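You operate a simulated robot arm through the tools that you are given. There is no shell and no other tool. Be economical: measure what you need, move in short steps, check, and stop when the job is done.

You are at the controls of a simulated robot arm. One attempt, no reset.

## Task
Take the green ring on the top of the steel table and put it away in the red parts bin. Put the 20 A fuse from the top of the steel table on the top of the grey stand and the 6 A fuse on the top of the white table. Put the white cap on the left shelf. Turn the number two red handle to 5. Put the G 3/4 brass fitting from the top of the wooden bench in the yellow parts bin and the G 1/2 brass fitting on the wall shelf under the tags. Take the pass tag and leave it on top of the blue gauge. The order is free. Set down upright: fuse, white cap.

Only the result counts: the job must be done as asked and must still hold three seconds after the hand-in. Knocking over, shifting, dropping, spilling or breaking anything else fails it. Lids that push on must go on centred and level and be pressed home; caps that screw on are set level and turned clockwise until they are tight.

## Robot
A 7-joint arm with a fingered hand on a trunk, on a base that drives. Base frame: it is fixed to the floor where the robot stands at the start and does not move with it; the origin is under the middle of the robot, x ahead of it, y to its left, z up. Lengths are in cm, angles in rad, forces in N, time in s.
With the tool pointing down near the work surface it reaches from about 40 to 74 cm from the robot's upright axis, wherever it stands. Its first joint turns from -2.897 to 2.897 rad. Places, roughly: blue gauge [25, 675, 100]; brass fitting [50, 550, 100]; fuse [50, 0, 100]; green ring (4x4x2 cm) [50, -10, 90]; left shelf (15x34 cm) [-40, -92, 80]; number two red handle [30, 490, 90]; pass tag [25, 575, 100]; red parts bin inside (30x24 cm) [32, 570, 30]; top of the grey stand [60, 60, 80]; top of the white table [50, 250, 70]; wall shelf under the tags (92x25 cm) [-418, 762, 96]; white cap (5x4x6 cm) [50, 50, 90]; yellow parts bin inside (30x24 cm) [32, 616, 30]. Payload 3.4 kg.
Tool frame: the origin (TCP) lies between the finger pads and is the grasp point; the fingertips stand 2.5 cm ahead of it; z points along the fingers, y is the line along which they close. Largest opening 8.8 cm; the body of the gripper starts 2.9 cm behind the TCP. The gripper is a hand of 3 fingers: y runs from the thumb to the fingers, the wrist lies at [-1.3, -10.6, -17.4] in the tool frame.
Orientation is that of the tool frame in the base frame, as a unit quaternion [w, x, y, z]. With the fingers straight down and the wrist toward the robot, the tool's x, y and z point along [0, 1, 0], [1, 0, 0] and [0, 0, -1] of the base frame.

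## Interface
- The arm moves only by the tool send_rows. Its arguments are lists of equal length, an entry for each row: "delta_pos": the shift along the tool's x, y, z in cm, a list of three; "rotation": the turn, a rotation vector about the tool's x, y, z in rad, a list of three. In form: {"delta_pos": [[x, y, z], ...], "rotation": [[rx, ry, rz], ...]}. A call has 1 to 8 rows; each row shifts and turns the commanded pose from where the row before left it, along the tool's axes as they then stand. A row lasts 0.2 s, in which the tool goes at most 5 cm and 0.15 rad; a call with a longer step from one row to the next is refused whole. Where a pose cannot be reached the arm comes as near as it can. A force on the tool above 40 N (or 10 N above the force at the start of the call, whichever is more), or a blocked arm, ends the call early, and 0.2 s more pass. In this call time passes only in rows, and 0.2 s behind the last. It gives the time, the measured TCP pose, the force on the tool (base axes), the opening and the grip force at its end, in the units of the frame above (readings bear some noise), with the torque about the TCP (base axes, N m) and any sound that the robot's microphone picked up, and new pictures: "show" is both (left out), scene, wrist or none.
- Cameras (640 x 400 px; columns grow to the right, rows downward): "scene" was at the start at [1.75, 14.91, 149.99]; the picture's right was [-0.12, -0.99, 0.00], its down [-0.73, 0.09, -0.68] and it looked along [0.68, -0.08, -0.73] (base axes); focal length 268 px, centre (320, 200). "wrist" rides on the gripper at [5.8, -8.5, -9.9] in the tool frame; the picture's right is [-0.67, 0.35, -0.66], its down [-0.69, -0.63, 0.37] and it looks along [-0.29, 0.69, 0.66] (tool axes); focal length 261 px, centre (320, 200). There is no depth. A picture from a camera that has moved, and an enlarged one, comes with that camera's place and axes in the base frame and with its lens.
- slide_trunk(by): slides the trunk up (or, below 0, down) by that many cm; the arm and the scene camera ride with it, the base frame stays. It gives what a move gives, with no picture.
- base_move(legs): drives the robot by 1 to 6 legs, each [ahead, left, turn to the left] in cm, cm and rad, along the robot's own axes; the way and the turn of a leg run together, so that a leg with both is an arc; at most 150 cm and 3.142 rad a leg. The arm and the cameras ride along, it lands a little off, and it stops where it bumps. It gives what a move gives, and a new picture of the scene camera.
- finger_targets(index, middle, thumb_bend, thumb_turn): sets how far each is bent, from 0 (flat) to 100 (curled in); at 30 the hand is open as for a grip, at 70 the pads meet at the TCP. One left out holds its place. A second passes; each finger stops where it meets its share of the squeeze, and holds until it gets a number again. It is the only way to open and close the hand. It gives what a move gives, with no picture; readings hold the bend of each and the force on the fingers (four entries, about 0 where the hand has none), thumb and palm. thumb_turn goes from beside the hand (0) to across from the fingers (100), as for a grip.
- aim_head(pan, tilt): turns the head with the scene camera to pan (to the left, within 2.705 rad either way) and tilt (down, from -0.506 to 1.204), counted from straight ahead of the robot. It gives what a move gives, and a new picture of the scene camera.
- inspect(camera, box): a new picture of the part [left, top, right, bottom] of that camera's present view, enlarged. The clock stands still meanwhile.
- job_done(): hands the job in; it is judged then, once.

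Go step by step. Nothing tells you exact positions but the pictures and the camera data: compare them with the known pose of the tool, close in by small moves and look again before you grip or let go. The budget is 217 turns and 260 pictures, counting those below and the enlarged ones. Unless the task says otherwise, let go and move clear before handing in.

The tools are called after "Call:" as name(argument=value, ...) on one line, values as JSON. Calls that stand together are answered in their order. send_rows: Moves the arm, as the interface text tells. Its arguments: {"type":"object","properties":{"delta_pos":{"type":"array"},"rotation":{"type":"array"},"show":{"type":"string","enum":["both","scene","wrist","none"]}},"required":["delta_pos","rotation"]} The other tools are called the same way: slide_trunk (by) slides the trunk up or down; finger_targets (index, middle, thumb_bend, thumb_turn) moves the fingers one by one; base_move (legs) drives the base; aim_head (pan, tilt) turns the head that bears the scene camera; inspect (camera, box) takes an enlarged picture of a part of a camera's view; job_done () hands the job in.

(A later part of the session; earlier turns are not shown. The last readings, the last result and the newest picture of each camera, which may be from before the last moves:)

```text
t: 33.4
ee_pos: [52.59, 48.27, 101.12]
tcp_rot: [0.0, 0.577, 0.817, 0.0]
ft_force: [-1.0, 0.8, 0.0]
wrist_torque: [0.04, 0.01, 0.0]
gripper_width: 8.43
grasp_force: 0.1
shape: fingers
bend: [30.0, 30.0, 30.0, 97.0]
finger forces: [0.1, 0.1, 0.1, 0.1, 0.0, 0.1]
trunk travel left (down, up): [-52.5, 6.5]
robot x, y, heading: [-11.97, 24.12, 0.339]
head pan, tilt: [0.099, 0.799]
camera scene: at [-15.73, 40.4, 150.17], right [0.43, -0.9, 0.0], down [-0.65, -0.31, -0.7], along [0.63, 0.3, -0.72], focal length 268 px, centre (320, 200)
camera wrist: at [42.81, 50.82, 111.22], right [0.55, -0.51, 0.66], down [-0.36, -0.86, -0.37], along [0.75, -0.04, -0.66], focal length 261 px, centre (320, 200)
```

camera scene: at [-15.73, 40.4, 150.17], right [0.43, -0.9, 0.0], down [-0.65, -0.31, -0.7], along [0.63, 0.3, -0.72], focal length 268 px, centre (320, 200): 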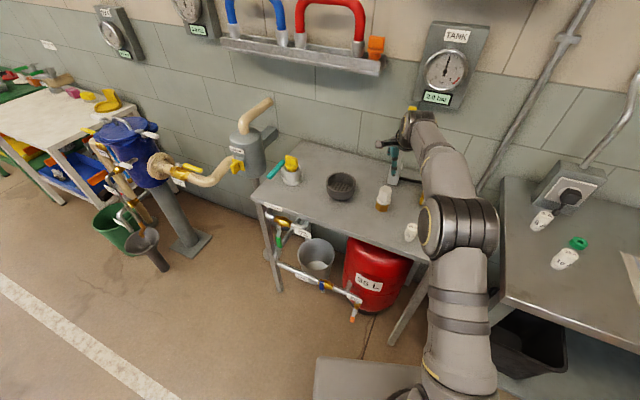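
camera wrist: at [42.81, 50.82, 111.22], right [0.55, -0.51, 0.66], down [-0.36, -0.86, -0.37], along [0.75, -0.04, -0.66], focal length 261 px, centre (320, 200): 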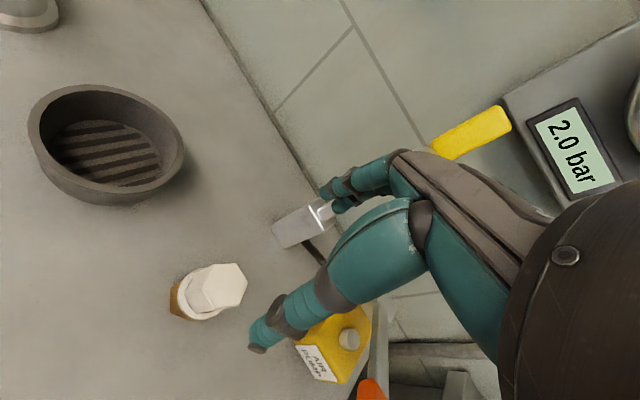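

The cap top appears almost exactly where a point under the TCP should be. I'll go down partway and recheck.

Call:
send_rows(delta_pos=[[-0.3, 0.2, 4], [0, 0, 3.5]], rotation=[[0, 0, 0], [0, 0, 0]], show="wrist")

Call:
inspect(camera="scene", box=[340, 130, 460, 240])

```text
t: 34.0
ee_pos: [52.89, 48.2, 93.82]
tcp_rot: [0.001, 0.577, 0.816, 0.0]
ft_force: [0.4, -0.4, -0.4]
wrist_torque: [0.03, -0.02, 0.03]
gripper_width: 8.45
grasp_force: 0.0
shape: fingers
bend: [30.0, 30.0, 30.0, 97.0]
finger forces: [0.0, 0.0, 0.1, 0.0, 0.0, 0.1]
trunk travel left (down, up): [-52.5, 6.5]
robot x, y, heading: [-11.66, 23.93, 0.339]
head pan, tilt: [0.099, 0.799]
camera wrist: at [43.09, 50.64, 103.69], right [0.55, -0.52, 0.66], down [-0.36, -0.86, -0.37], along [0.75, -0.04, -0.66], focal length 261 px, centre (320, 200)
```

wrist: 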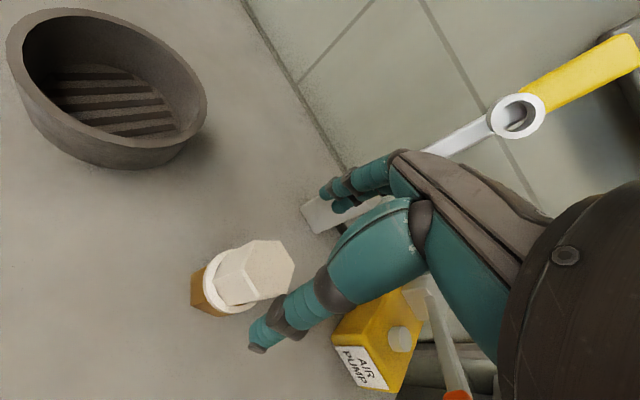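

```text
3.64 times, centred on (400, 185) of scene
camera zoom: at [-15.74, 40.42, 150.17], right [0.43, -0.9, 0.0], down [-0.65, -0.31, -0.7], along [0.63, 0.3, -0.72], focal length 976 px, centre (29, 254)
```

zoom: 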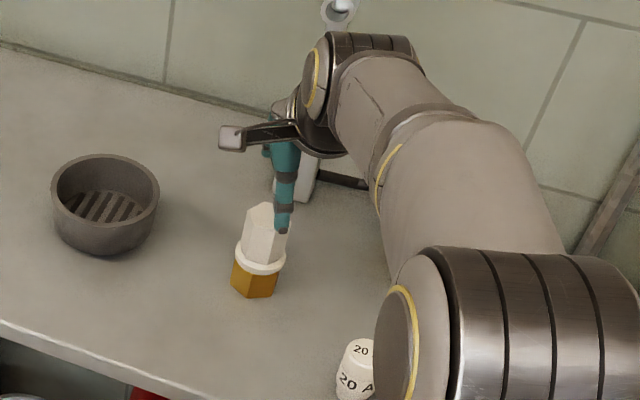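

Well aligned. I'll descend so the fingertips stay above the flange, then close.

Call:
send_rows(delta_pos=[[0, 0, 3.4], [0, 0, 3.2]], rotation=[[0, 0, 0], [0, 0, 0]], show="wrist")

```text
t: 34.6
ee_pos: [52.92, 48.24, 87.17]
tcp_rot: [-0.001, 0.576, 0.817, 0.001]
ft_force: [-0.5, 0.3, 0.1]
wrist_torque: [0.0, -0.01, 0.0]
gripper_width: 8.47
grasp_force: 0.0
shape: fingers
bend: [30.0, 30.0, 30.0, 97.0]
finger forces: [0.1, 0.0, 0.0, 0.0, 0.0, 0.0]
trunk travel left (down, up): [-52.5, 6.5]
robot x, y, heading: [-12.19, 24.4, 0.345]
head pan, tilt: [0.099, 0.799]
camera wrist: at [43.08, 50.77, 97.15], right [0.55, -0.51, 0.66], down [-0.36, -0.86, -0.37], along [0.75, -0.04, -0.66], focal length 261 px, centre (320, 200)
```

wrist: 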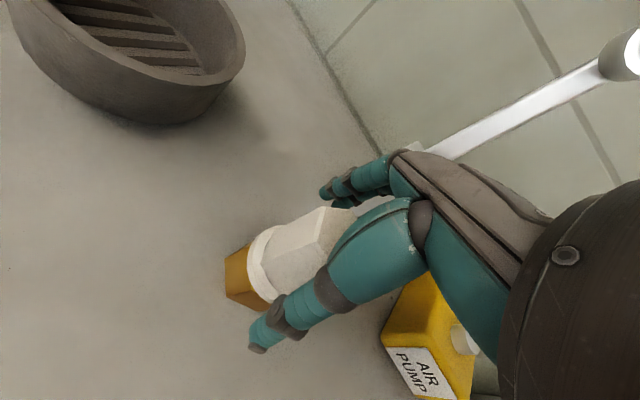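

The hex sits between thumb and fingers at the right height. I'll close.

Call:
finger_targets(index=70, middle=70, thumb_bend=70)

Call:
send_rows(delta_pos=[[0, 0, -0.7], [0, 0, -0.8]], rotation=[[0, 0, 0], [0, 0, 0]], show="wrist")

Call:
inspect(camera="scene", box=[340, 150, 440, 240])

```text
t: 35.6
ee_pos: [52.95, 48.29, 87.21]
tcp_rot: [0.0, 0.578, 0.816, 0.0]
ft_force: [-0.7, -0.3, -0.3]
wrist_torque: [-0.02, -0.01, -0.01]
gripper_width: 3.02
grasp_force: 13.3
shape: fingers
bend: [58.0, 63.0, 56.0, 96.0]
finger forces: [7.7, 5.4, 0.0, 0.0, 13.2, 0.1]
trunk travel left (down, up): [-52.5, 6.5]
robot x, y, heading: [-12.27, 24.02, 0.346]
head pan, tilt: [0.099, 0.799]
```

```text
t: 36.2
ee_pos: [52.8, 48.17, 88.74]
tcp_rot: [0.0, 0.577, 0.817, 0.0]
ft_force: [0.0, -0.7, 0.6]
wrist_torque: [0.02, 0.0, 0.04]
gripper_width: 2.97
grasp_force: 13.0
shape: fingers
bend: [58.0, 63.0, 56.0, 96.0]
finger forces: [7.7, 5.3, 0.0, 0.0, 13.0, 0.1]
trunk travel left (down, up): [-52.5, 6.5]
robot x, y, heading: [-11.91, 23.85, 0.339]
head pan, tilt: [0.099, 0.799]
camera wrist: at [43.01, 50.73, 98.67], right [0.55, -0.51, 0.66], down [-0.36, -0.86, -0.37], along [0.75, -0.04, -0.66], focal length 261 px, centre (320, 200)
```

wrist: 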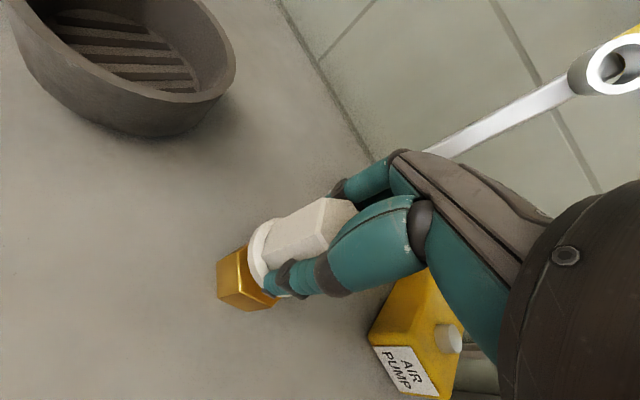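

```text
4.44 times, centred on (390, 195) of scene
camera zoom: at [-15.79, 40.42, 150.16], right [0.43, -0.9, 0.0], down [-0.65, -0.31, -0.7], along [0.63, 0.3, -0.72], focal length 1193 px, centre (9, 222)
```

zoom: 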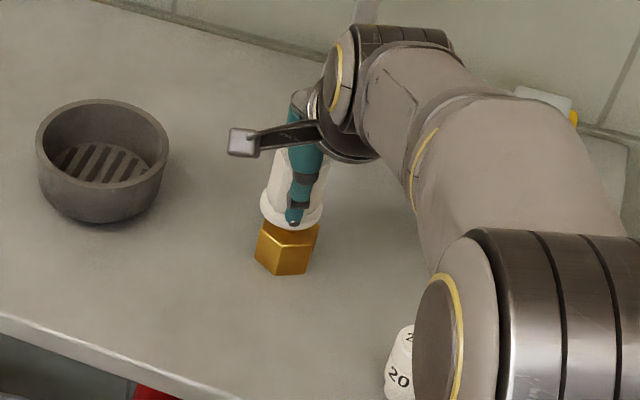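

The cap came free and the brass nut stayed put. I'll lift high, back away, and turn toward the left shelf.

Call:
send_rows(delta_pos=[[0, 0, -4.5], [0, 0, -4.5], [0, 0, -4.5], [0, 0, -4.5], [0, 0, -4.5]], rotation=[[0, 0, 0], [0, 0, 0], [0, 0, 0], [0, 0, 0], [0, 0, 0]], show="none")

Call:
base_move(legs=[[-45, 0, 0], [0, 0, -1.91]])

Call:
aim_head(pan=0.15, tilt=0.7)

```text
t: 37.4
ee_pos: [52.83, 48.03, 110.96]
tcp_rot: [-0.001, 0.578, 0.816, -0.002]
ft_force: [-0.5, -0.1, 0.0]
wrist_torque: [0.02, 0.0, -0.01]
gripper_width: 2.93
grasp_force: 12.5
shape: fingers
bend: [58.0, 63.0, 56.0, 96.0]
finger forces: [7.5, 5.2, 0.1, 0.0, 12.7, 0.0]
trunk travel left (down, up): [-52.5, 6.5]
robot x, y, heading: [-12.05, 23.93, 0.34]
head pan, tilt: [0.099, 0.799]
```

```text
t: 44.7
ee_pos: [-53.7, -60.24, 111.07]
tcp_rot: [-0.001, 1.0, 0.0, 0.0]
ft_force: [-0.1, -0.1, 0.2]
wrist_torque: [-0.02, -0.01, -0.01]
gripper_width: 2.9
grasp_force: 12.0
shape: fingers
bend: [58.0, 64.0, 56.0, 96.0]
finger forces: [7.2, 4.8, 0.0, 0.0, 12.1, 0.1]
trunk travel left (down, up): [-52.5, 6.5]
robot x, y, heading: [-54.92, 8.93, -1.57]
head pan, tilt: [0.099, 0.799]
camera scene: at [-38.19, 6.92, 150.17], right [-1.0, -0.1, 0.0], down [-0.07, 0.71, -0.7], along [0.07, -0.69, -0.72], focal length 268 px, centre (320, 200)
```

scene: 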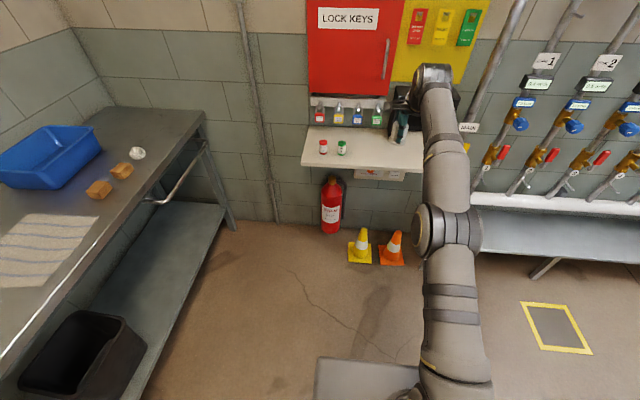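

```text
t: 45.4
ee_pos: [-53.69, -60.26, 111.17]
tcp_rot: [0.0, 1.0, -0.001, 0.0]
ft_force: [-0.4, 0.2, 0.1]
wrist_torque: [0.0, 0.0, -0.02]
gripper_width: 2.89
grasp_force: 11.7
shape: fingers
bend: [58.0, 64.0, 56.0, 96.0]
finger forces: [7.3, 4.9, 0.0, 0.0, 12.1, 0.0]
trunk travel left (down, up): [-52.5, 6.5]
robot x, y, heading: [-54.64, 8.84, -1.575]
head pan, tilt: [0.15, 0.7]
camera scene: at [-37.72, 6.55, 150.99], right [-0.99, -0.15, 0.0], down [-0.1, 0.64, -0.76], along [0.11, -0.76, -0.64], focal length 268 px, centre (320, 200)
```

scene: 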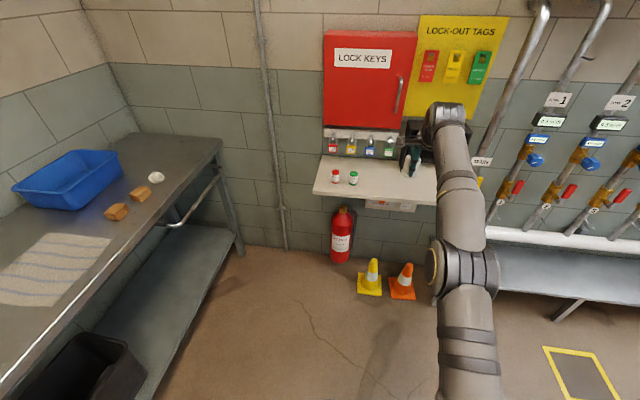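

The shelf under LOCK KEYS is ahead. I'll enlarge it to read its label and find a free spot.

Call:
inspect(camera="scene", box=[290, 110, 470, 230])

```text
3.33 times, centred on (380, 170) of scene
camera zoom: at [-37.72, 6.55, 150.99], right [-0.99, -0.15, 0.0], down [-0.1, 0.64, -0.76], along [0.11, -0.76, -0.64], focal length 894 px, centre (120, 300)
```

zoom: 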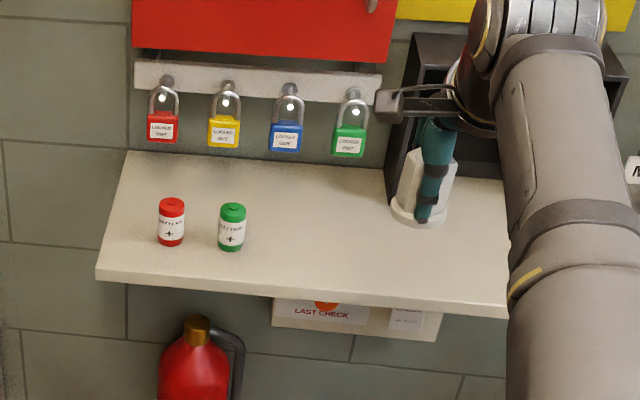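

The left part of this shelf (left of the black box) is the target, with batteries near x -30 and -39. I aim at about (-49, -91). I'll lower the hand to stay under the red box and drive in partway.

Call:
send_rows(delta_pos=[[0, 0, 4.5], [0, 0, 4.5], [0, 0, 4]], rotation=[[0, 0, 0], [0, 0, 0], [0, 0, 0]], show="none")

Call:
base_move(legs=[[18, 4.5, 0]])

Call:
send_rows(delta_pos=[[0, 0, 0.1]], rotation=[[0, 0, 0]], show="wrist")

```text
t: 46.2
ee_pos: [-53.77, -60.29, 98.17]
tcp_rot: [0.0, 1.0, -0.001, 0.0]
ft_force: [-0.1, -0.6, -0.4]
wrist_torque: [0.02, 0.01, 0.01]
gripper_width: 2.86
grasp_force: 11.6
shape: fingers
bend: [59.0, 64.0, 57.0, 96.0]
finger forces: [7.2, 5.0, 0.1, 0.0, 11.9, 0.1]
trunk travel left (down, up): [-52.5, 6.5]
robot x, y, heading: [-54.81, 8.83, -1.573]
head pan, tilt: [0.15, 0.7]
```

```text
t: 47.7
ee_pos: [-49.34, -78.34, 98.08]
tcp_rot: [0.0, 1.0, -0.001, 0.0]
ft_force: [-0.6, -0.4, -0.2]
wrist_torque: [0.0, 0.0, -0.01]
gripper_width: 2.84
grasp_force: 11.8
shape: fingers
bend: [59.0, 64.0, 57.0, 96.0]
finger forces: [7.1, 4.9, 0.1, 0.0, 11.9, 0.0]
trunk travel left (down, up): [-52.5, 6.5]
robot x, y, heading: [-50.25, -9.17, -1.575]
head pan, tilt: [0.15, 0.7]
camera scene: at [-33.23, -11.66, 150.99], right [-0.99, -0.15, 0.0], down [-0.1, 0.64, -0.76], along [0.11, -0.76, -0.64], focal length 268 px, centre (320, 200)
```

scene: 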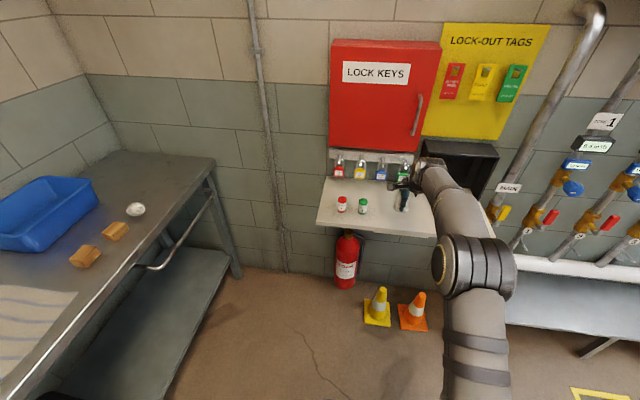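

```text
t: 48.1
ee_pos: [-49.3, -78.28, 98.15]
tcp_rot: [0.0, 1.0, 0.0, 0.0]
ft_force: [-0.4, -0.2, 0.5]
wrist_torque: [0.01, -0.03, 0.0]
gripper_width: 2.86
grasp_force: 11.6
shape: fingers
bend: [59.0, 64.0, 57.0, 96.0]
finger forces: [7.2, 4.9, 0.0, 0.0, 12.0, 0.0]
trunk travel left (down, up): [-52.5, 6.5]
robot x, y, heading: [-49.9, -9.11, -1.57]
head pan, tilt: [0.15, 0.7]
camera wrist: at [-43.43, -69.89, 108.08], right [-0.67, -0.35, 0.66], down [-0.68, 0.63, -0.37], along [-0.29, -0.69, -0.66], focal length 261 px, centre (320, 200)
```

wrist: 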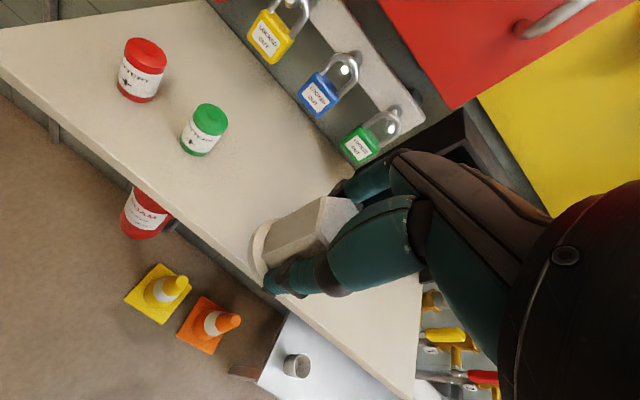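

The shelf top is at about z 80.5 and the green battery at (-38.7, -91). I'll drive 12.5 cm further in, which puts the cap over (-49, -91).

Call:
base_move(legs=[[12.5, 0, 0]])

Call:
send_rows(delta_pos=[[0, 0, 3], [0, 0, 3], [0, 0, 2]], rotation=[[0, 0, 0], [0, 0, 0], [0, 0, 0]], show="wrist")

```text
t: 49.4
ee_pos: [-49.41, -90.94, 97.96]
tcp_rot: [0.0, 1.0, -0.002, 0.0]
ft_force: [-1.0, -0.5, -0.5]
wrist_torque: [-0.01, -0.02, 0.0]
gripper_width: 2.88
grasp_force: 12.0
shape: fingers
bend: [59.0, 64.0, 57.0, 96.0]
finger forces: [7.1, 4.9, 0.0, 0.1, 12.1, 0.0]
trunk travel left (down, up): [-52.5, 6.5]
robot x, y, heading: [-50.1, -21.9, -1.575]
head pan, tilt: [0.15, 0.7]
camera scene: at [-33.27, -24.24, 150.99], right [-0.99, -0.15, 0.0], down [-0.1, 0.64, -0.76], along [0.11, -0.76, -0.64], focal length 268 px, centre (320, 200)
```

scene: 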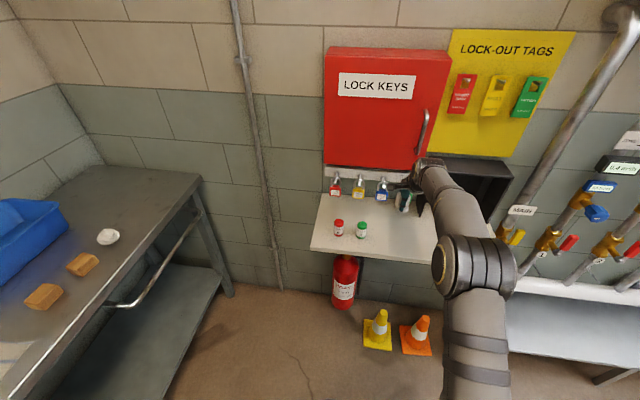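

```text
t: 50.2
ee_pos: [-49.34, -90.95, 90.0]
tcp_rot: [-0.001, 1.0, 0.0, -0.001]
ft_force: [-0.1, 0.3, 0.0]
wrist_torque: [0.03, 0.0, 0.0]
gripper_width: 2.87
grasp_force: 12.1
shape: fingers
bend: [59.0, 64.0, 57.0, 96.0]
finger forces: [7.1, 4.9, 0.0, 0.1, 12.0, 0.0]
trunk travel left (down, up): [-52.5, 6.5]
robot x, y, heading: [-50.04, -21.85, -1.576]
head pan, tilt: [0.15, 0.7]
camera wrist: at [-43.4, -82.44, 100.0], right [-0.67, -0.35, 0.66], down [-0.68, 0.63, -0.37], along [-0.29, -0.69, -0.66], focal length 261 px, centre (320, 200)
```

wrist: 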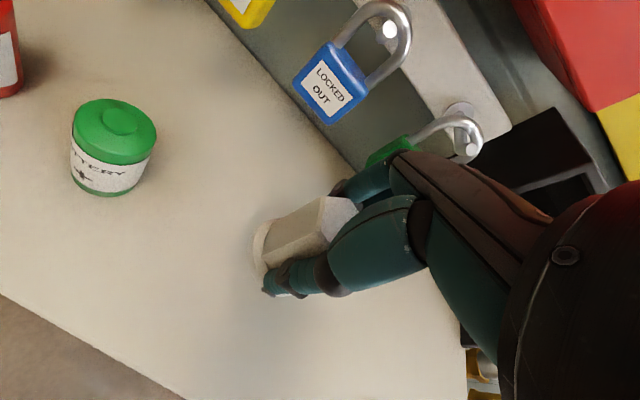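

Clear all round. I'll lower the cap to the shelf with small feeling steps.

Call:
send_rows(delta_pos=[[0, 0, 1.2], [0, 0, 1.2]], rotation=[[0, 0, 0], [0, 0, 0]], show="none")

Call:
send_rows(delta_pos=[[0, 0, 0.5], [0, 0, 0.5]], rotation=[[0, 0, 0], [0, 0, 0]], show="wrist")

```text
t: 50.8
ee_pos: [-49.43, -90.78, 87.75]
tcp_rot: [0.0, 1.0, -0.001, 0.0]
ft_force: [0.2, 0.4, 0.5]
wrist_torque: [-0.03, -0.01, -0.02]
gripper_width: 2.86
grasp_force: 12.0
shape: fingers
bend: [59.0, 64.0, 57.0, 96.0]
finger forces: [6.9, 4.9, 0.1, 0.0, 12.0, 0.0]
trunk travel left (down, up): [-52.5, 6.5]
robot x, y, heading: [-50.27, -21.81, -1.573]
head pan, tilt: [0.15, 0.7]
```

```text
t: 51.4
ee_pos: [-49.35, -90.8, 86.47]
tcp_rot: [0.0, 1.0, -0.001, 0.0]
ft_force: [0.1, -0.3, 0.0]
wrist_torque: [-0.03, 0.01, 0.03]
gripper_width: 2.85
grasp_force: 11.6
shape: fingers
bend: [59.0, 64.0, 57.0, 96.0]
finger forces: [7.0, 4.9, 0.0, 0.1, 12.0, 0.0]
trunk travel left (down, up): [-52.5, 6.5]
robot x, y, heading: [-49.9, -21.95, -1.57]
head pan, tilt: [0.15, 0.7]
camera wrist: at [-43.42, -82.45, 96.61], right [-0.67, -0.35, 0.66], down [-0.68, 0.63, -0.37], along [-0.29, -0.69, -0.66], focal length 261 px, centre (320, 200)
```

wrist: 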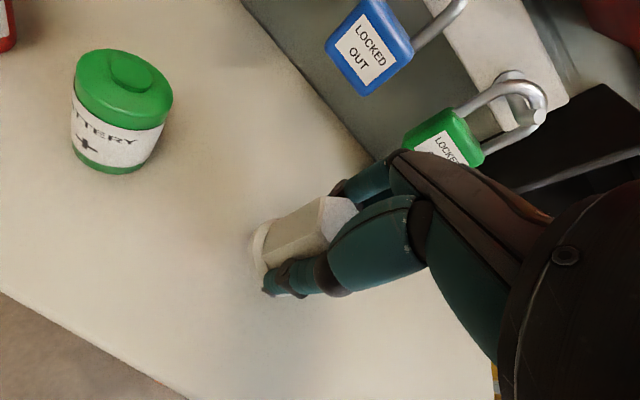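

Still no contact. Continuing down.

Call:
send_rows(delta_pos=[[0, 0, 0.5], [0, 0, 0.5]], rotation=[[0, 0, 0], [0, 0, 0]], show="none")

Call:
send_rows(delta_pos=[[0, 0, 0.4], [0, 0, 0.4]], rotation=[[0, 0, 0], [0, 0, 0]], show="none")

```text
t: 52.0
ee_pos: [-49.23, -90.94, 85.75]
tcp_rot: [0.001, 1.0, -0.001, -0.001]
ft_force: [-0.6, -0.7, -0.9]
wrist_torque: [-0.03, 0.03, 0.03]
gripper_width: 2.82
grasp_force: 12.2
shape: fingers
bend: [59.0, 64.0, 57.0, 96.0]
finger forces: [7.0, 4.8, 0.1, 0.1, 11.9, 0.1]
trunk travel left (down, up): [-52.5, 6.5]
robot x, y, heading: [-50.08, -21.62, -1.574]
head pan, tilt: [0.15, 0.7]
```

```text
t: 52.6
ee_pos: [-49.23, -90.99, 85.01]
tcp_rot: [0.0, 1.0, -0.001, 0.0]
ft_force: [-0.2, 0.6, 0.5]
wrist_torque: [0.01, 0.03, 0.01]
gripper_width: 2.85
grasp_force: 11.6
shape: fingers
bend: [59.0, 64.0, 57.0, 96.0]
finger forces: [7.1, 4.9, 0.0, 0.1, 11.8, 0.0]
trunk travel left (down, up): [-52.5, 6.5]
robot x, y, heading: [-50.05, -21.93, -1.573]
head pan, tilt: [0.15, 0.7]
```

Call:
send_rows(delta_pos=[[0, 0, 0.4], [0, 0, 0.4]], rotation=[[0, 0, 0], [0, 0, 0]], show="wrist")

```text
t: 53.2
ee_pos: [-49.43, -90.93, 84.26]
tcp_rot: [0.0, 1.0, -0.002, 0.0]
ft_force: [-0.4, -0.2, -0.4]
wrist_torque: [-0.02, -0.01, 0.0]
gripper_width: 2.83
grasp_force: 12.0
shape: fingers
bend: [59.0, 64.0, 57.0, 96.0]
finger forces: [7.0, 4.9, 0.0, 0.1, 11.9, 0.0]
trunk travel left (down, up): [-52.5, 6.5]
robot x, y, heading: [-50.45, -22.03, -1.567]
head pan, tilt: [0.15, 0.7]
camera wrist: at [-43.45, -82.47, 94.1], right [-0.67, -0.35, 0.66], down [-0.68, 0.63, -0.37], along [-0.29, -0.69, -0.66], focal length 261 px, centre (320, 200)
```

wrist: 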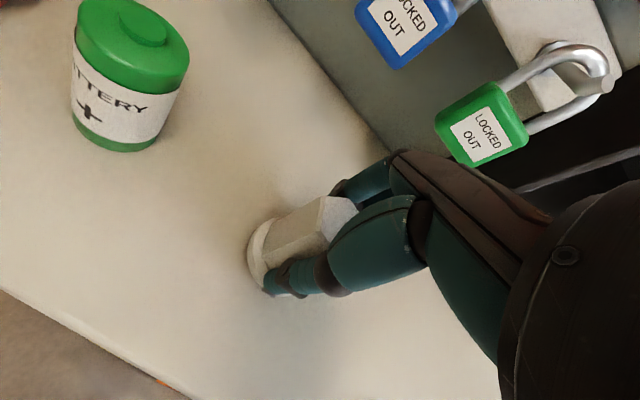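

The shadow shows the cap is just above the shelf, with no contact yet. Two more small steps at a time.

Call:
send_rows(delta_pos=[[0, 0, 0.4], [0, 0, 0.4]], rotation=[[0, 0, 0], [0, 0, 0]], show="none")

Call:
send_rows(delta_pos=[[0, 0, 0.3]], rotation=[[0, 0, 0]], show="none")

Call:
inspect(camera="wrist", box=[200, 160, 400, 320])

```text
t: 53.8
ee_pos: [-49.3, -90.89, 83.6]
tcp_rot: [0.002, 1.0, -0.001, 0.0]
ft_force: [1.2, 1.4, 10.6]
wrist_torque: [-0.07, -0.02, -0.02]
gripper_width: 2.82
grasp_force: 14.0
shape: fingers
bend: [59.0, 64.0, 57.0, 96.0]
finger forces: [7.4, 5.8, 0.1, 0.0, 14.7, 0.0]
trunk travel left (down, up): [-52.5, 6.5]
robot x, y, heading: [-50.17, -21.78, -1.574]
head pan, tilt: [0.15, 0.7]
```

```text
t: 54.2
ee_pos: [-49.41, -90.88, 83.4]
tcp_rot: [0.004, 1.0, -0.001, 0.001]
ft_force: [0.1, 0.5, 22.4]
wrist_torque: [-0.07, 0.0, 0.02]
gripper_width: 2.82
grasp_force: 15.7
shape: fingers
bend: [59.0, 64.0, 57.0, 96.0]
finger forces: [8.1, 6.9, 0.0, 0.0, 15.3, 0.0]
trunk travel left (down, up): [-52.5, 6.5]
robot x, y, heading: [-50.36, -21.67, -1.571]
head pan, tilt: [0.15, 0.7]
```

```text
2.50 times, centred on (300, 240) of wrist
camera zoom: at [-43.45, -82.33, 93.34], right [-0.67, -0.34, 0.66], down [-0.68, 0.63, -0.37], along [-0.29, -0.7, -0.66], focal length 652 px, centre (370, 100)
```

zoom: 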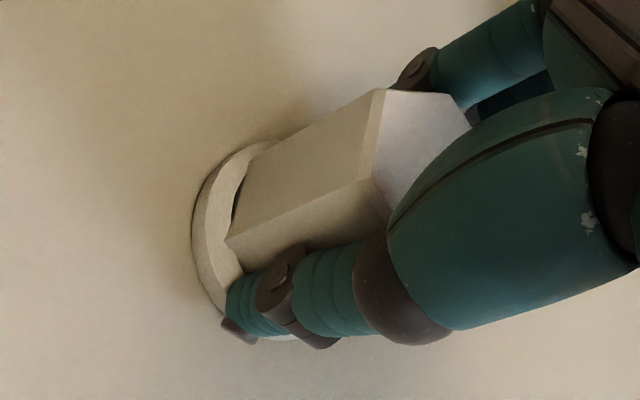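

Contact made; the cap sits level on the shelf. I'll ease off the pressure, open the hand and go straight up.

Call:
send_rows(delta_pos=[[0, 0, -0.5]], rotation=[[0, 0, 0]], show="none")

Call:
finger_targets(index=48, middle=48, thumb_bend=46)

Call:
finger_targets(index=32, middle=32, thumb_bend=32)

Call:
send_rows(delta_pos=[[0, 0, -3], [0, 0, -4], [0, 0, -4], [0, 0, -3]], rotation=[[0, 0, 0], [0, 0, 0], [0, 0, 0], [0, 0, 0]], show="wrist")

```text
t: 54.6
ee_pos: [-49.35, -90.79, 83.41]
tcp_rot: [0.0, 1.0, -0.001, 0.0]
ft_force: [0.0, -2.8, 10.8]
wrist_torque: [-0.25, 0.02, 0.0]
gripper_width: 2.85
grasp_force: 14.6
shape: fingers
bend: [59.0, 64.0, 58.0, 96.0]
finger forces: [9.2, 7.1, 0.1, 0.1, 13.0, 0.0]
trunk travel left (down, up): [-52.5, 6.5]
robot x, y, heading: [-50.12, -21.87, -1.571]
head pan, tilt: [0.15, 0.7]
```

```text
t: 55.6
ee_pos: [-49.31, -90.83, 83.61]
tcp_rot: [0.001, 1.0, -0.001, 0.0]
ft_force: [-0.2, 0.0, 0.0]
wrist_torque: [0.0, 0.03, 0.01]
gripper_width: 4.77
grasp_force: 0.1
shape: fingers
bend: [48.0, 48.0, 46.0, 97.0]
finger forces: [0.0, 0.0, 0.0, 0.0, 0.0, 0.0]
trunk travel left (down, up): [-52.5, 6.5]
robot x, y, heading: [-50.37, -21.53, -1.572]
head pan, tilt: [0.15, 0.7]
```

```text
t: 56.6
ee_pos: [-49.44, -90.74, 83.45]
tcp_rot: [0.0, 1.0, -0.001, 0.0]
ft_force: [0.0, 0.7, 0.6]
wrist_torque: [0.01, 0.01, -0.04]
gripper_width: 8.03
grasp_force: 0.0
shape: fingers
bend: [32.0, 32.0, 32.0, 97.0]
finger forces: [0.0, 0.0, 0.1, 0.0, 0.0, 0.0]
trunk travel left (down, up): [-52.5, 6.5]
robot x, y, heading: [-50.41, -21.84, -1.571]
head pan, tilt: [0.15, 0.7]
```

```text
t: 57.6
ee_pos: [-49.42, -90.66, 97.58]
tcp_rot: [0.001, 1.0, -0.001, 0.0]
ft_force: [0.8, 0.5, 0.5]
wrist_torque: [0.01, 0.06, 0.01]
gripper_width: 8.02
grasp_force: 0.0
shape: fingers
bend: [32.0, 32.0, 32.0, 97.0]
finger forces: [0.0, 0.0, 0.0, 0.0, 0.1, 0.1]
trunk travel left (down, up): [-52.5, 6.5]
robot x, y, heading: [-50.53, -21.75, -1.57]
head pan, tilt: [0.15, 0.7]
camera wrist: at [-43.45, -82.39, 107.55], right [-0.67, -0.35, 0.66], down [-0.68, 0.63, -0.37], along [-0.29, -0.69, -0.66], focal length 261 px, centre (320, 200)
```

wrist: 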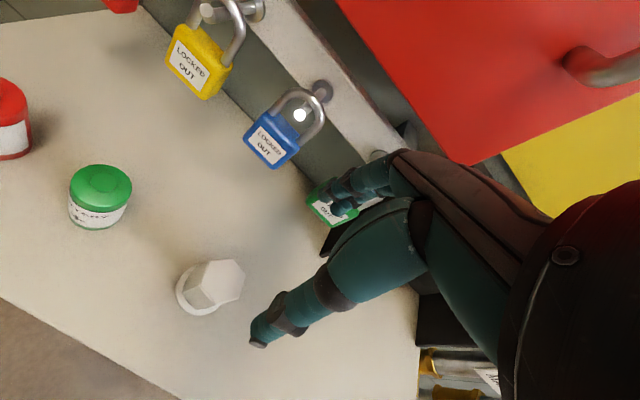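

The cap stands upright on the shelf. I'll back straight out, raise the hand, and return to the steel table for the 6 A fuse.

Call:
base_move(legs=[[-32, 0, 0]])

Call:
send_rows(delta_pos=[[0, 0, -4], [0, 0, -4], [0, 0, -4], [0, 0, -4]], rotation=[[0, 0, 0], [0, 0, 0], [0, 0, 0], [0, 0, 0]], show="none")

Call:
base_move(legs=[[0, 0, 1.571], [34, 0, 0]])

Call:
send_rows(delta_pos=[[0, 0, 0.1]], rotation=[[0, 0, 0]], show="wrist")

```text
t: 59.7
ee_pos: [-49.15, -58.72, 97.59]
tcp_rot: [0.0, 1.0, 0.0, 0.0]
ft_force: [-0.2, 0.6, -0.3]
wrist_torque: [0.02, 0.0, 0.0]
gripper_width: 8.03
grasp_force: 0.1
shape: fingers
bend: [32.0, 32.0, 32.0, 97.0]
finger forces: [0.0, 0.1, 0.0, 0.0, 0.0, 0.0]
trunk travel left (down, up): [-52.5, 6.5]
robot x, y, heading: [-50.41, 10.65, -1.567]
head pan, tilt: [0.15, 0.7]
camera scene: at [-33.22, 8.01, 150.99], right [-0.99, -0.15, 0.0], down [-0.1, 0.64, -0.77], along [0.11, -0.76, -0.64], focal length 268 px, centre (320, 200)
```

scene: 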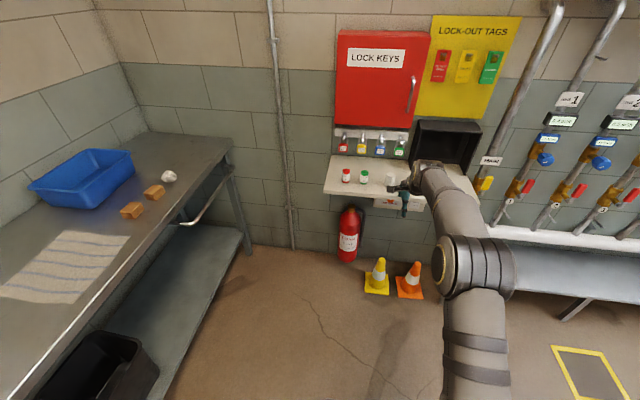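

```text
t: 60.7
ee_pos: [-49.16, -57.56, 113.04]
tcp_rot: [-0.001, 1.0, 0.0, 0.0]
ft_force: [-0.6, 0.7, 0.0]
wrist_torque: [-0.02, -0.01, 0.02]
gripper_width: 8.05
grasp_force: 0.1
shape: fingers
bend: [32.0, 32.0, 32.0, 97.0]
finger forces: [0.0, 0.1, 0.1, 0.0, 0.1, 0.1]
out of reach, approached as far as the arm can: row 4
trunk travel left (down, up): [-52.5, 6.5]
robot x, y, heading: [-50.51, 10.19, -1.573]
head pan, tilt: [0.15, 0.7]
```

```text
t: 66.8
ee_pos: [51.81, 12.07, 112.92]
tcp_rot: [0.0, 0.704, 0.71, 0.0]
ft_force: [0.3, 0.3, 0.2]
wrist_torque: [0.01, 0.02, 0.01]
gripper_width: 8.03
grasp_force: 0.0
shape: fingers
bend: [32.0, 32.0, 32.0, 97.0]
finger forces: [0.0, 0.0, 0.0, 0.0, 0.1, 0.1]
trunk travel left (down, up): [-52.5, 6.5]
robot x, y, heading: [-15.92, 10.54, 0.006]
head pan, tilt: [0.15, 0.7]
camera scene: at [-14.02, 27.7, 150.99], right [0.16, -0.99, 0.0], down [-0.64, -0.1, -0.76], along [0.76, 0.12, -0.64], focal length 268 px, centre (320, 200)
```

scene: 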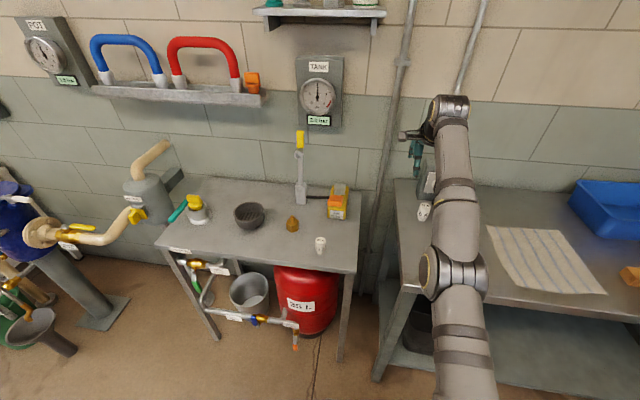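

```text
t: 67.2
ee_pos: [51.83, 12.04, 112.82]
tcp_rot: [-0.001, 0.705, 0.71, -0.001]
ft_force: [0.0, 0.2, 0.1]
wrist_torque: [0.0, -0.02, 0.0]
gripper_width: 8.04
grasp_force: 0.1
shape: fingers
bend: [32.0, 32.0, 32.0, 97.0]
finger forces: [0.0, 0.0, 0.0, 0.0, 0.1, 0.0]
trunk travel left (down, up): [-52.5, 6.5]
robot x, y, heading: [-16.34, 10.69, 0.009]
head pan, tilt: [0.15, 0.7]
camera wrist: at [43.36, 17.71, 122.91], right [0.35, -0.67, 0.66], down [-0.62, -0.69, -0.36], along [0.7, -0.28, -0.66], focal length 261 px, centre (320, 200)
```

wrist: 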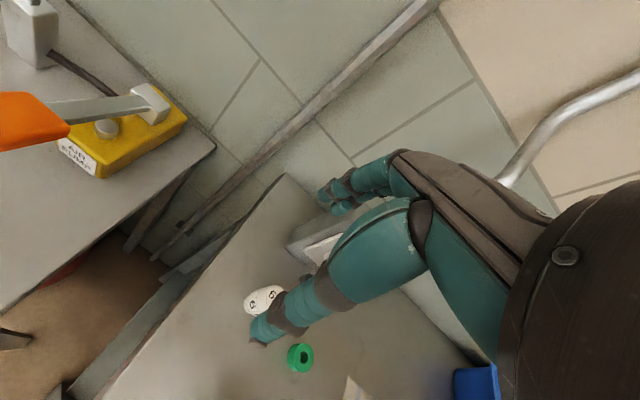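

The 6 A fuse stands at about (57, 4.5), close to the socket box and plug at its right rear. I'll come 8 cm nearer and turn the hand 45° to the left so the fingers go in on the free side.

Call:
base_move(legs=[[8, 0, 0]])

Call:
send_rows(delta_pos=[[-3.7, -1.5, 0], [-3.7, -1.5, 0], [0, 0, 0], [0, 0, 0], [0, 0, 0], [0, 0, 0], [0, 0, 0], [0, 0, 0]], rotation=[[0, 0, 0], [0, 0, 0], [0, 0, -0.131], [0, 0, -0.131], [0, 0, -0.131], [0, 0, -0.131], [0, 0, -0.131], [0, 0, -0.131]])

```text
t: 68.2
ee_pos: [59.94, 12.11, 112.89]
tcp_rot: [0.0, 0.704, 0.71, 0.0]
ft_force: [-0.5, -0.1, -0.2]
wrist_torque: [-0.02, 0.01, 0.0]
gripper_width: 8.03
grasp_force: 0.0
shape: fingers
bend: [32.0, 32.0, 32.0, 97.0]
finger forces: [0.0, 0.1, 0.1, 0.0, 0.0, 0.0]
trunk travel left (down, up): [-52.5, 6.5]
robot x, y, heading: [-8.42, 10.79, 0.007]
head pan, tilt: [0.15, 0.7]
camera scene: at [-5.91, 27.75, 150.99], right [0.16, -0.99, 0.0], down [-0.64, -0.1, -0.76], along [0.76, 0.12, -0.64], focal length 268 px, centre (320, 200)
```

scene: 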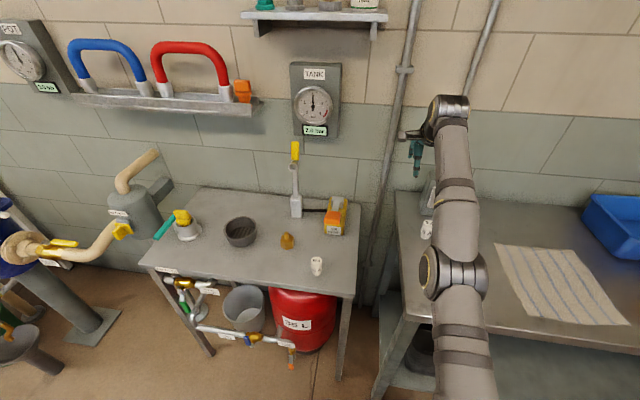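

```text
t: 70.0
ee_pos: [54.73, 5.47, 111.49]
tcp_rot: [0.0, 0.378, 0.926, 0.001]
ft_force: [0.4, 0.2, -0.2]
wrist_torque: [-0.01, -0.04, 0.0]
gripper_width: 8.04
grasp_force: 0.0
shape: fingers
bend: [32.0, 32.0, 32.0, 97.0]
finger forces: [0.1, 0.0, 0.1, 0.0, 0.0, 0.1]
out of reach, approached as far as the arm can: row 1, 2, 4, 5, 6, 7, 8
trunk travel left (down, up): [-52.5, 6.5]
robot x, y, heading: [-8.22, 10.56, 0.01]
head pan, tilt: [0.15, 0.7]
camera scene: at [-5.99, 27.75, 150.99], right [0.16, -0.99, 0.0], down [-0.64, -0.1, -0.76], along [0.76, 0.12, -0.64], focal length 268 px, centre (320, 200)
camera wrist: at [44.7, 3.32, 121.38], right [0.72, -0.22, 0.66], down [0.05, -0.93, -0.37], along [0.69, 0.3, -0.66], focal length 261 px, centre (320, 200)
```

scene: 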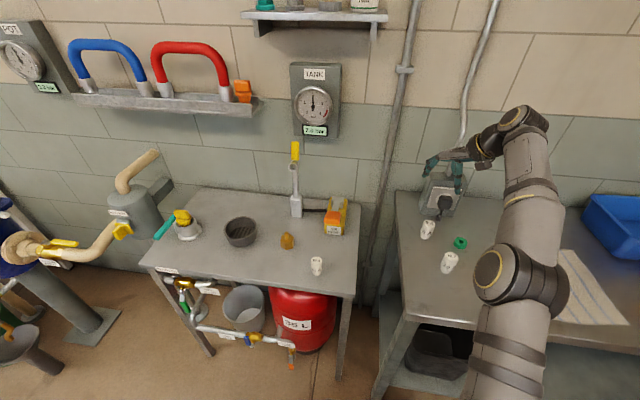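
wrist: 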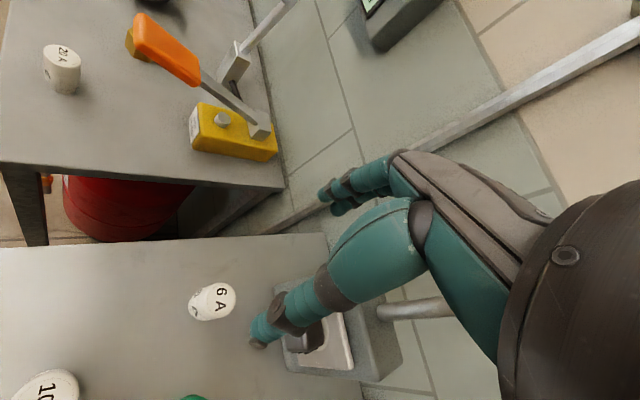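

The arm was near its reach limit up high. The fuse is near (56.8, 4.0). I'll come down toward it and read the pose.

Call:
send_rows(delta_pos=[[0, 0, 4], [0, 0, 4]], rotation=[[0, 0, 0], [0, 0, 0]], show="wrist")

Call:
finger_targets(index=38, middle=38, thumb_bend=36)

```text
t: 70.6
ee_pos: [54.68, 5.31, 103.42]
tcp_rot: [0.001, 0.379, 0.925, 0.0]
ft_force: [0.2, 0.0, -0.2]
wrist_torque: [0.0, -0.03, -0.01]
gripper_width: 8.05
grasp_force: 0.1
shape: fingers
bend: [32.0, 32.0, 32.0, 97.0]
finger forces: [0.1, 0.1, 0.0, 0.0, 0.0, 0.1]
trunk travel left (down, up): [-52.5, 6.5]
robot x, y, heading: [-8.0, 10.59, 0.005]
head pan, tilt: [0.15, 0.7]
camera wrist: at [44.7, 3.28, 113.38], right [0.72, -0.22, 0.66], down [0.05, -0.93, -0.37], along [0.69, 0.29, -0.66], focal length 261 px, centre (320, 200)
```

wrist: 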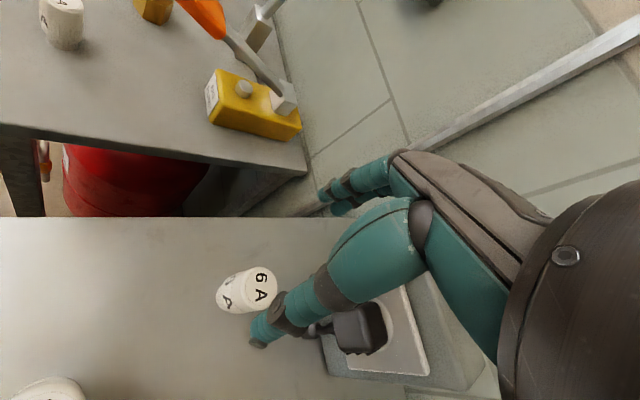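

```text
t: 71.6
ee_pos: [54.64, 5.34, 103.37]
tcp_rot: [0.0, 0.379, 0.925, -0.001]
ft_force: [0.1, 0.1, 0.3]
wrist_torque: [0.02, 0.05, -0.02]
gripper_width: 7.04
grasp_force: 0.0
shape: fingers
bend: [38.0, 38.0, 36.0, 97.0]
finger forces: [0.1, 0.1, 0.0, 0.0, 0.1, 0.1]
trunk travel left (down, up): [-52.5, 6.5]
robot x, y, heading: [-8.31, 10.44, 0.008]
head pan, tilt: [0.15, 0.7]
```

The fuse centre solves to (56.7, 4.0). I'll shift over it, lower to mid height and check clearance from the plug.

Call:
send_rows(delta_pos=[[-2.4, 0.5, 0], [0, 0, 4]], rotation=[[0, 0, 0], [0, 0, 0]], show="wrist")

Call:
inspect(camera="scene", box=[390, 120, 520, 280])

```text
t: 72.2
ee_pos: [56.74, 4.03, 99.46]
tcp_rot: [0.0, 0.379, 0.925, -0.001]
ft_force: [0.3, 0.1, -0.1]
wrist_torque: [-0.01, 0.02, 0.01]
gripper_width: 7.09
grasp_force: 0.1
shape: fingers
bend: [38.0, 38.0, 36.0, 97.0]
finger forces: [0.0, 0.1, 0.1, 0.0, 0.0, 0.0]
trunk travel left (down, up): [-52.5, 6.5]
robot x, y, heading: [-8.03, 10.62, 0.007]
head pan, tilt: [0.15, 0.7]
camera wrist: at [46.83, 1.97, 109.43], right [0.72, -0.22, 0.65], down [0.05, -0.93, -0.37], along [0.69, 0.29, -0.66], focal length 261 px, centre (320, 200)
```

wrist: 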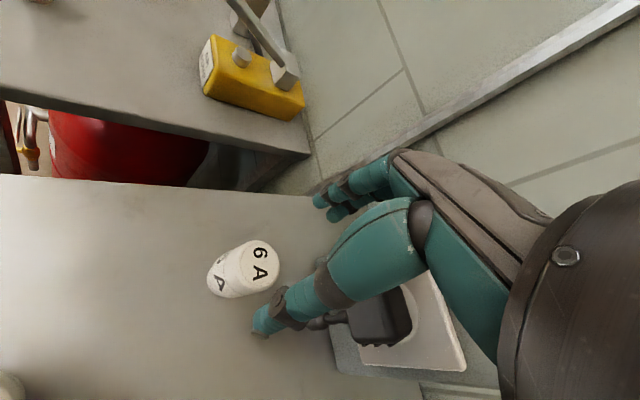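

```text
2.50 times, centred on (455, 200) of scene
camera zoom: at [-6.0, 27.74, 150.99], right [0.16, -0.99, 0.0], down [-0.64, -0.1, -0.76], along [0.76, 0.12, -0.64], focal length 671 px, centre (-18, 200)
```

zoom: 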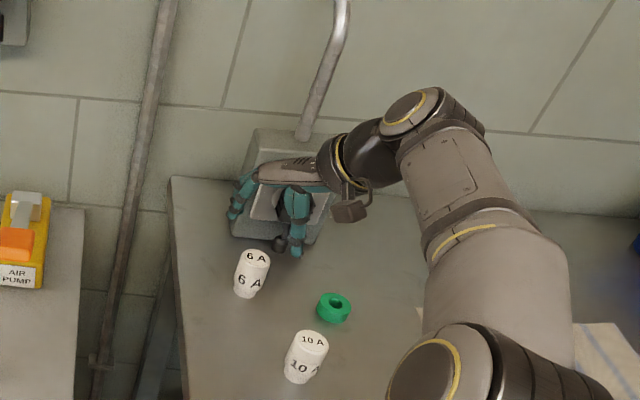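

Everything agrees to a few millimetres. Going down to grip height and closing.

Call:
send_rows(delta_pos=[[0, 0, 3.8], [0, 0, 3.7]], rotation=[[0, 0, 0], [0, 0, 0]], show="wrist")

Call:
finger_targets(index=70, middle=70, thumb_bend=70)

Call:
inspect(camera="wrist", box=[160, 80, 480, 400])

```text
t: 72.8
ee_pos: [56.74, 3.97, 91.99]
tcp_rot: [-0.001, 0.379, 0.926, -0.001]
ft_force: [0.1, -0.4, 0.6]
wrist_torque: [-0.01, 0.0, -0.01]
gripper_width: 7.07
grasp_force: 0.0
shape: fingers
bend: [38.0, 38.0, 36.0, 97.0]
finger forces: [0.1, 0.0, 0.1, 0.0, 0.0, 0.0]
trunk travel left (down, up): [-52.5, 6.5]
robot x, y, heading: [-8.29, 10.81, 0.007]
head pan, tilt: [0.15, 0.7]
camera wrist: at [46.8, 1.96, 101.89], right [0.72, -0.22, 0.66], down [0.05, -0.93, -0.37], along [0.69, 0.29, -0.66], focal length 261 px, centre (320, 200)
```

wrist: 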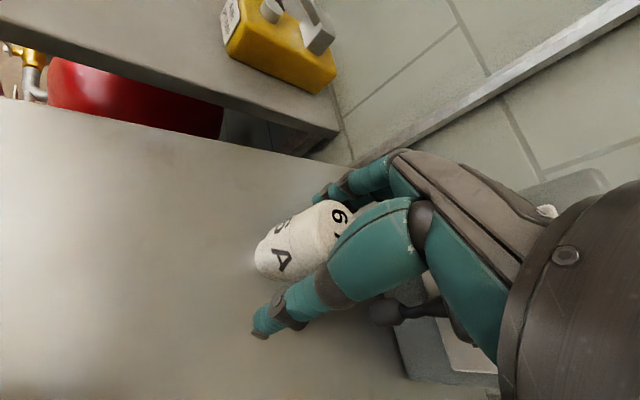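

```text
t: 73.8
ee_pos: [56.64, 3.95, 91.91]
tcp_rot: [-0.001, 0.378, 0.926, -0.002]
ft_force: [0.5, -0.7, 0.7]
wrist_torque: [0.04, 0.03, -0.02]
gripper_width: 2.55
grasp_force: 10.1
shape: fingers
bend: [58.0, 67.0, 58.0, 97.0]
finger forces: [7.4, 2.3, 0.0, 0.1, 10.1, 0.1]
trunk travel left (down, up): [-52.5, 6.5]
robot x, y, heading: [-8.05, 10.29, 0.008]
head pan, tilt: [0.15, 0.7]
```

```text
1.25 times, centred on (320, 240) of wrist
camera zoom: at [46.8, 1.96, 101.91], right [0.72, -0.22, 0.65], down [0.05, -0.93, -0.37], along [0.69, 0.29, -0.66], focal length 326 px, centre (320, 150)
```

zoom: 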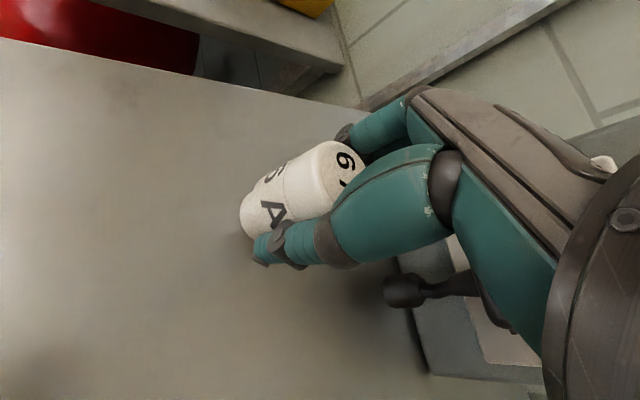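

The fuse again sits about 0.9 cm to the index side, so I'll open, shift, and regrip evenly.

Call:
finger_targets(index=40, middle=40, thumb_bend=38)

Call:
send_rows(delta_pos=[[0.9, 0, 0]], rotation=[[0, 0, 0]], show="none")

Call:
finger_targets(index=70, middle=70, thumb_bend=70)

```text
t: 74.8
ee_pos: [56.67, 4.01, 91.9]
tcp_rot: [-0.001, 0.379, 0.925, 0.0]
ft_force: [0.1, -0.5, -0.4]
wrist_torque: [0.0, -0.01, 0.02]
gripper_width: 6.55
grasp_force: 0.1
shape: fingers
bend: [40.0, 40.0, 38.0, 97.0]
finger forces: [0.1, 0.0, 0.0, 0.1, 0.0, 0.1]
trunk travel left (down, up): [-52.5, 6.5]
robot x, y, heading: [-8.4, 10.63, 0.014]
head pan, tilt: [0.15, 0.7]
```

```text
t: 75.2
ee_pos: [56.1, 4.59, 91.89]
tcp_rot: [-0.001, 0.379, 0.926, -0.001]
ft_force: [0.0, -0.5, 0.0]
wrist_torque: [0.04, 0.0, -0.01]
gripper_width: 6.5
grasp_force: 0.1
shape: fingers
bend: [40.0, 40.0, 38.0, 97.0]
finger forces: [0.1, 0.0, 0.0, 0.0, 0.0, 0.1]
trunk travel left (down, up): [-52.5, 6.5]
robot x, y, heading: [-8.31, 10.66, 0.01]
head pan, tilt: [0.15, 0.7]
```

```text
t: 76.2
ee_pos: [56.01, 4.75, 91.91]
tcp_rot: [0.0, 0.378, 0.926, 0.0]
ft_force: [1.0, 0.1, -0.4]
wrist_torque: [0.02, -0.01, -0.02]
gripper_width: 2.4
grasp_force: 11.8
shape: fingers
bend: [61.0, 63.0, 57.0, 96.0]
finger forces: [5.5, 5.9, 0.0, 0.0, 11.3, 0.0]
trunk travel left (down, up): [-52.5, 6.5]
robot x, y, heading: [-8.31, 10.67, 0.005]
head pan, tilt: [0.15, 0.7]
```

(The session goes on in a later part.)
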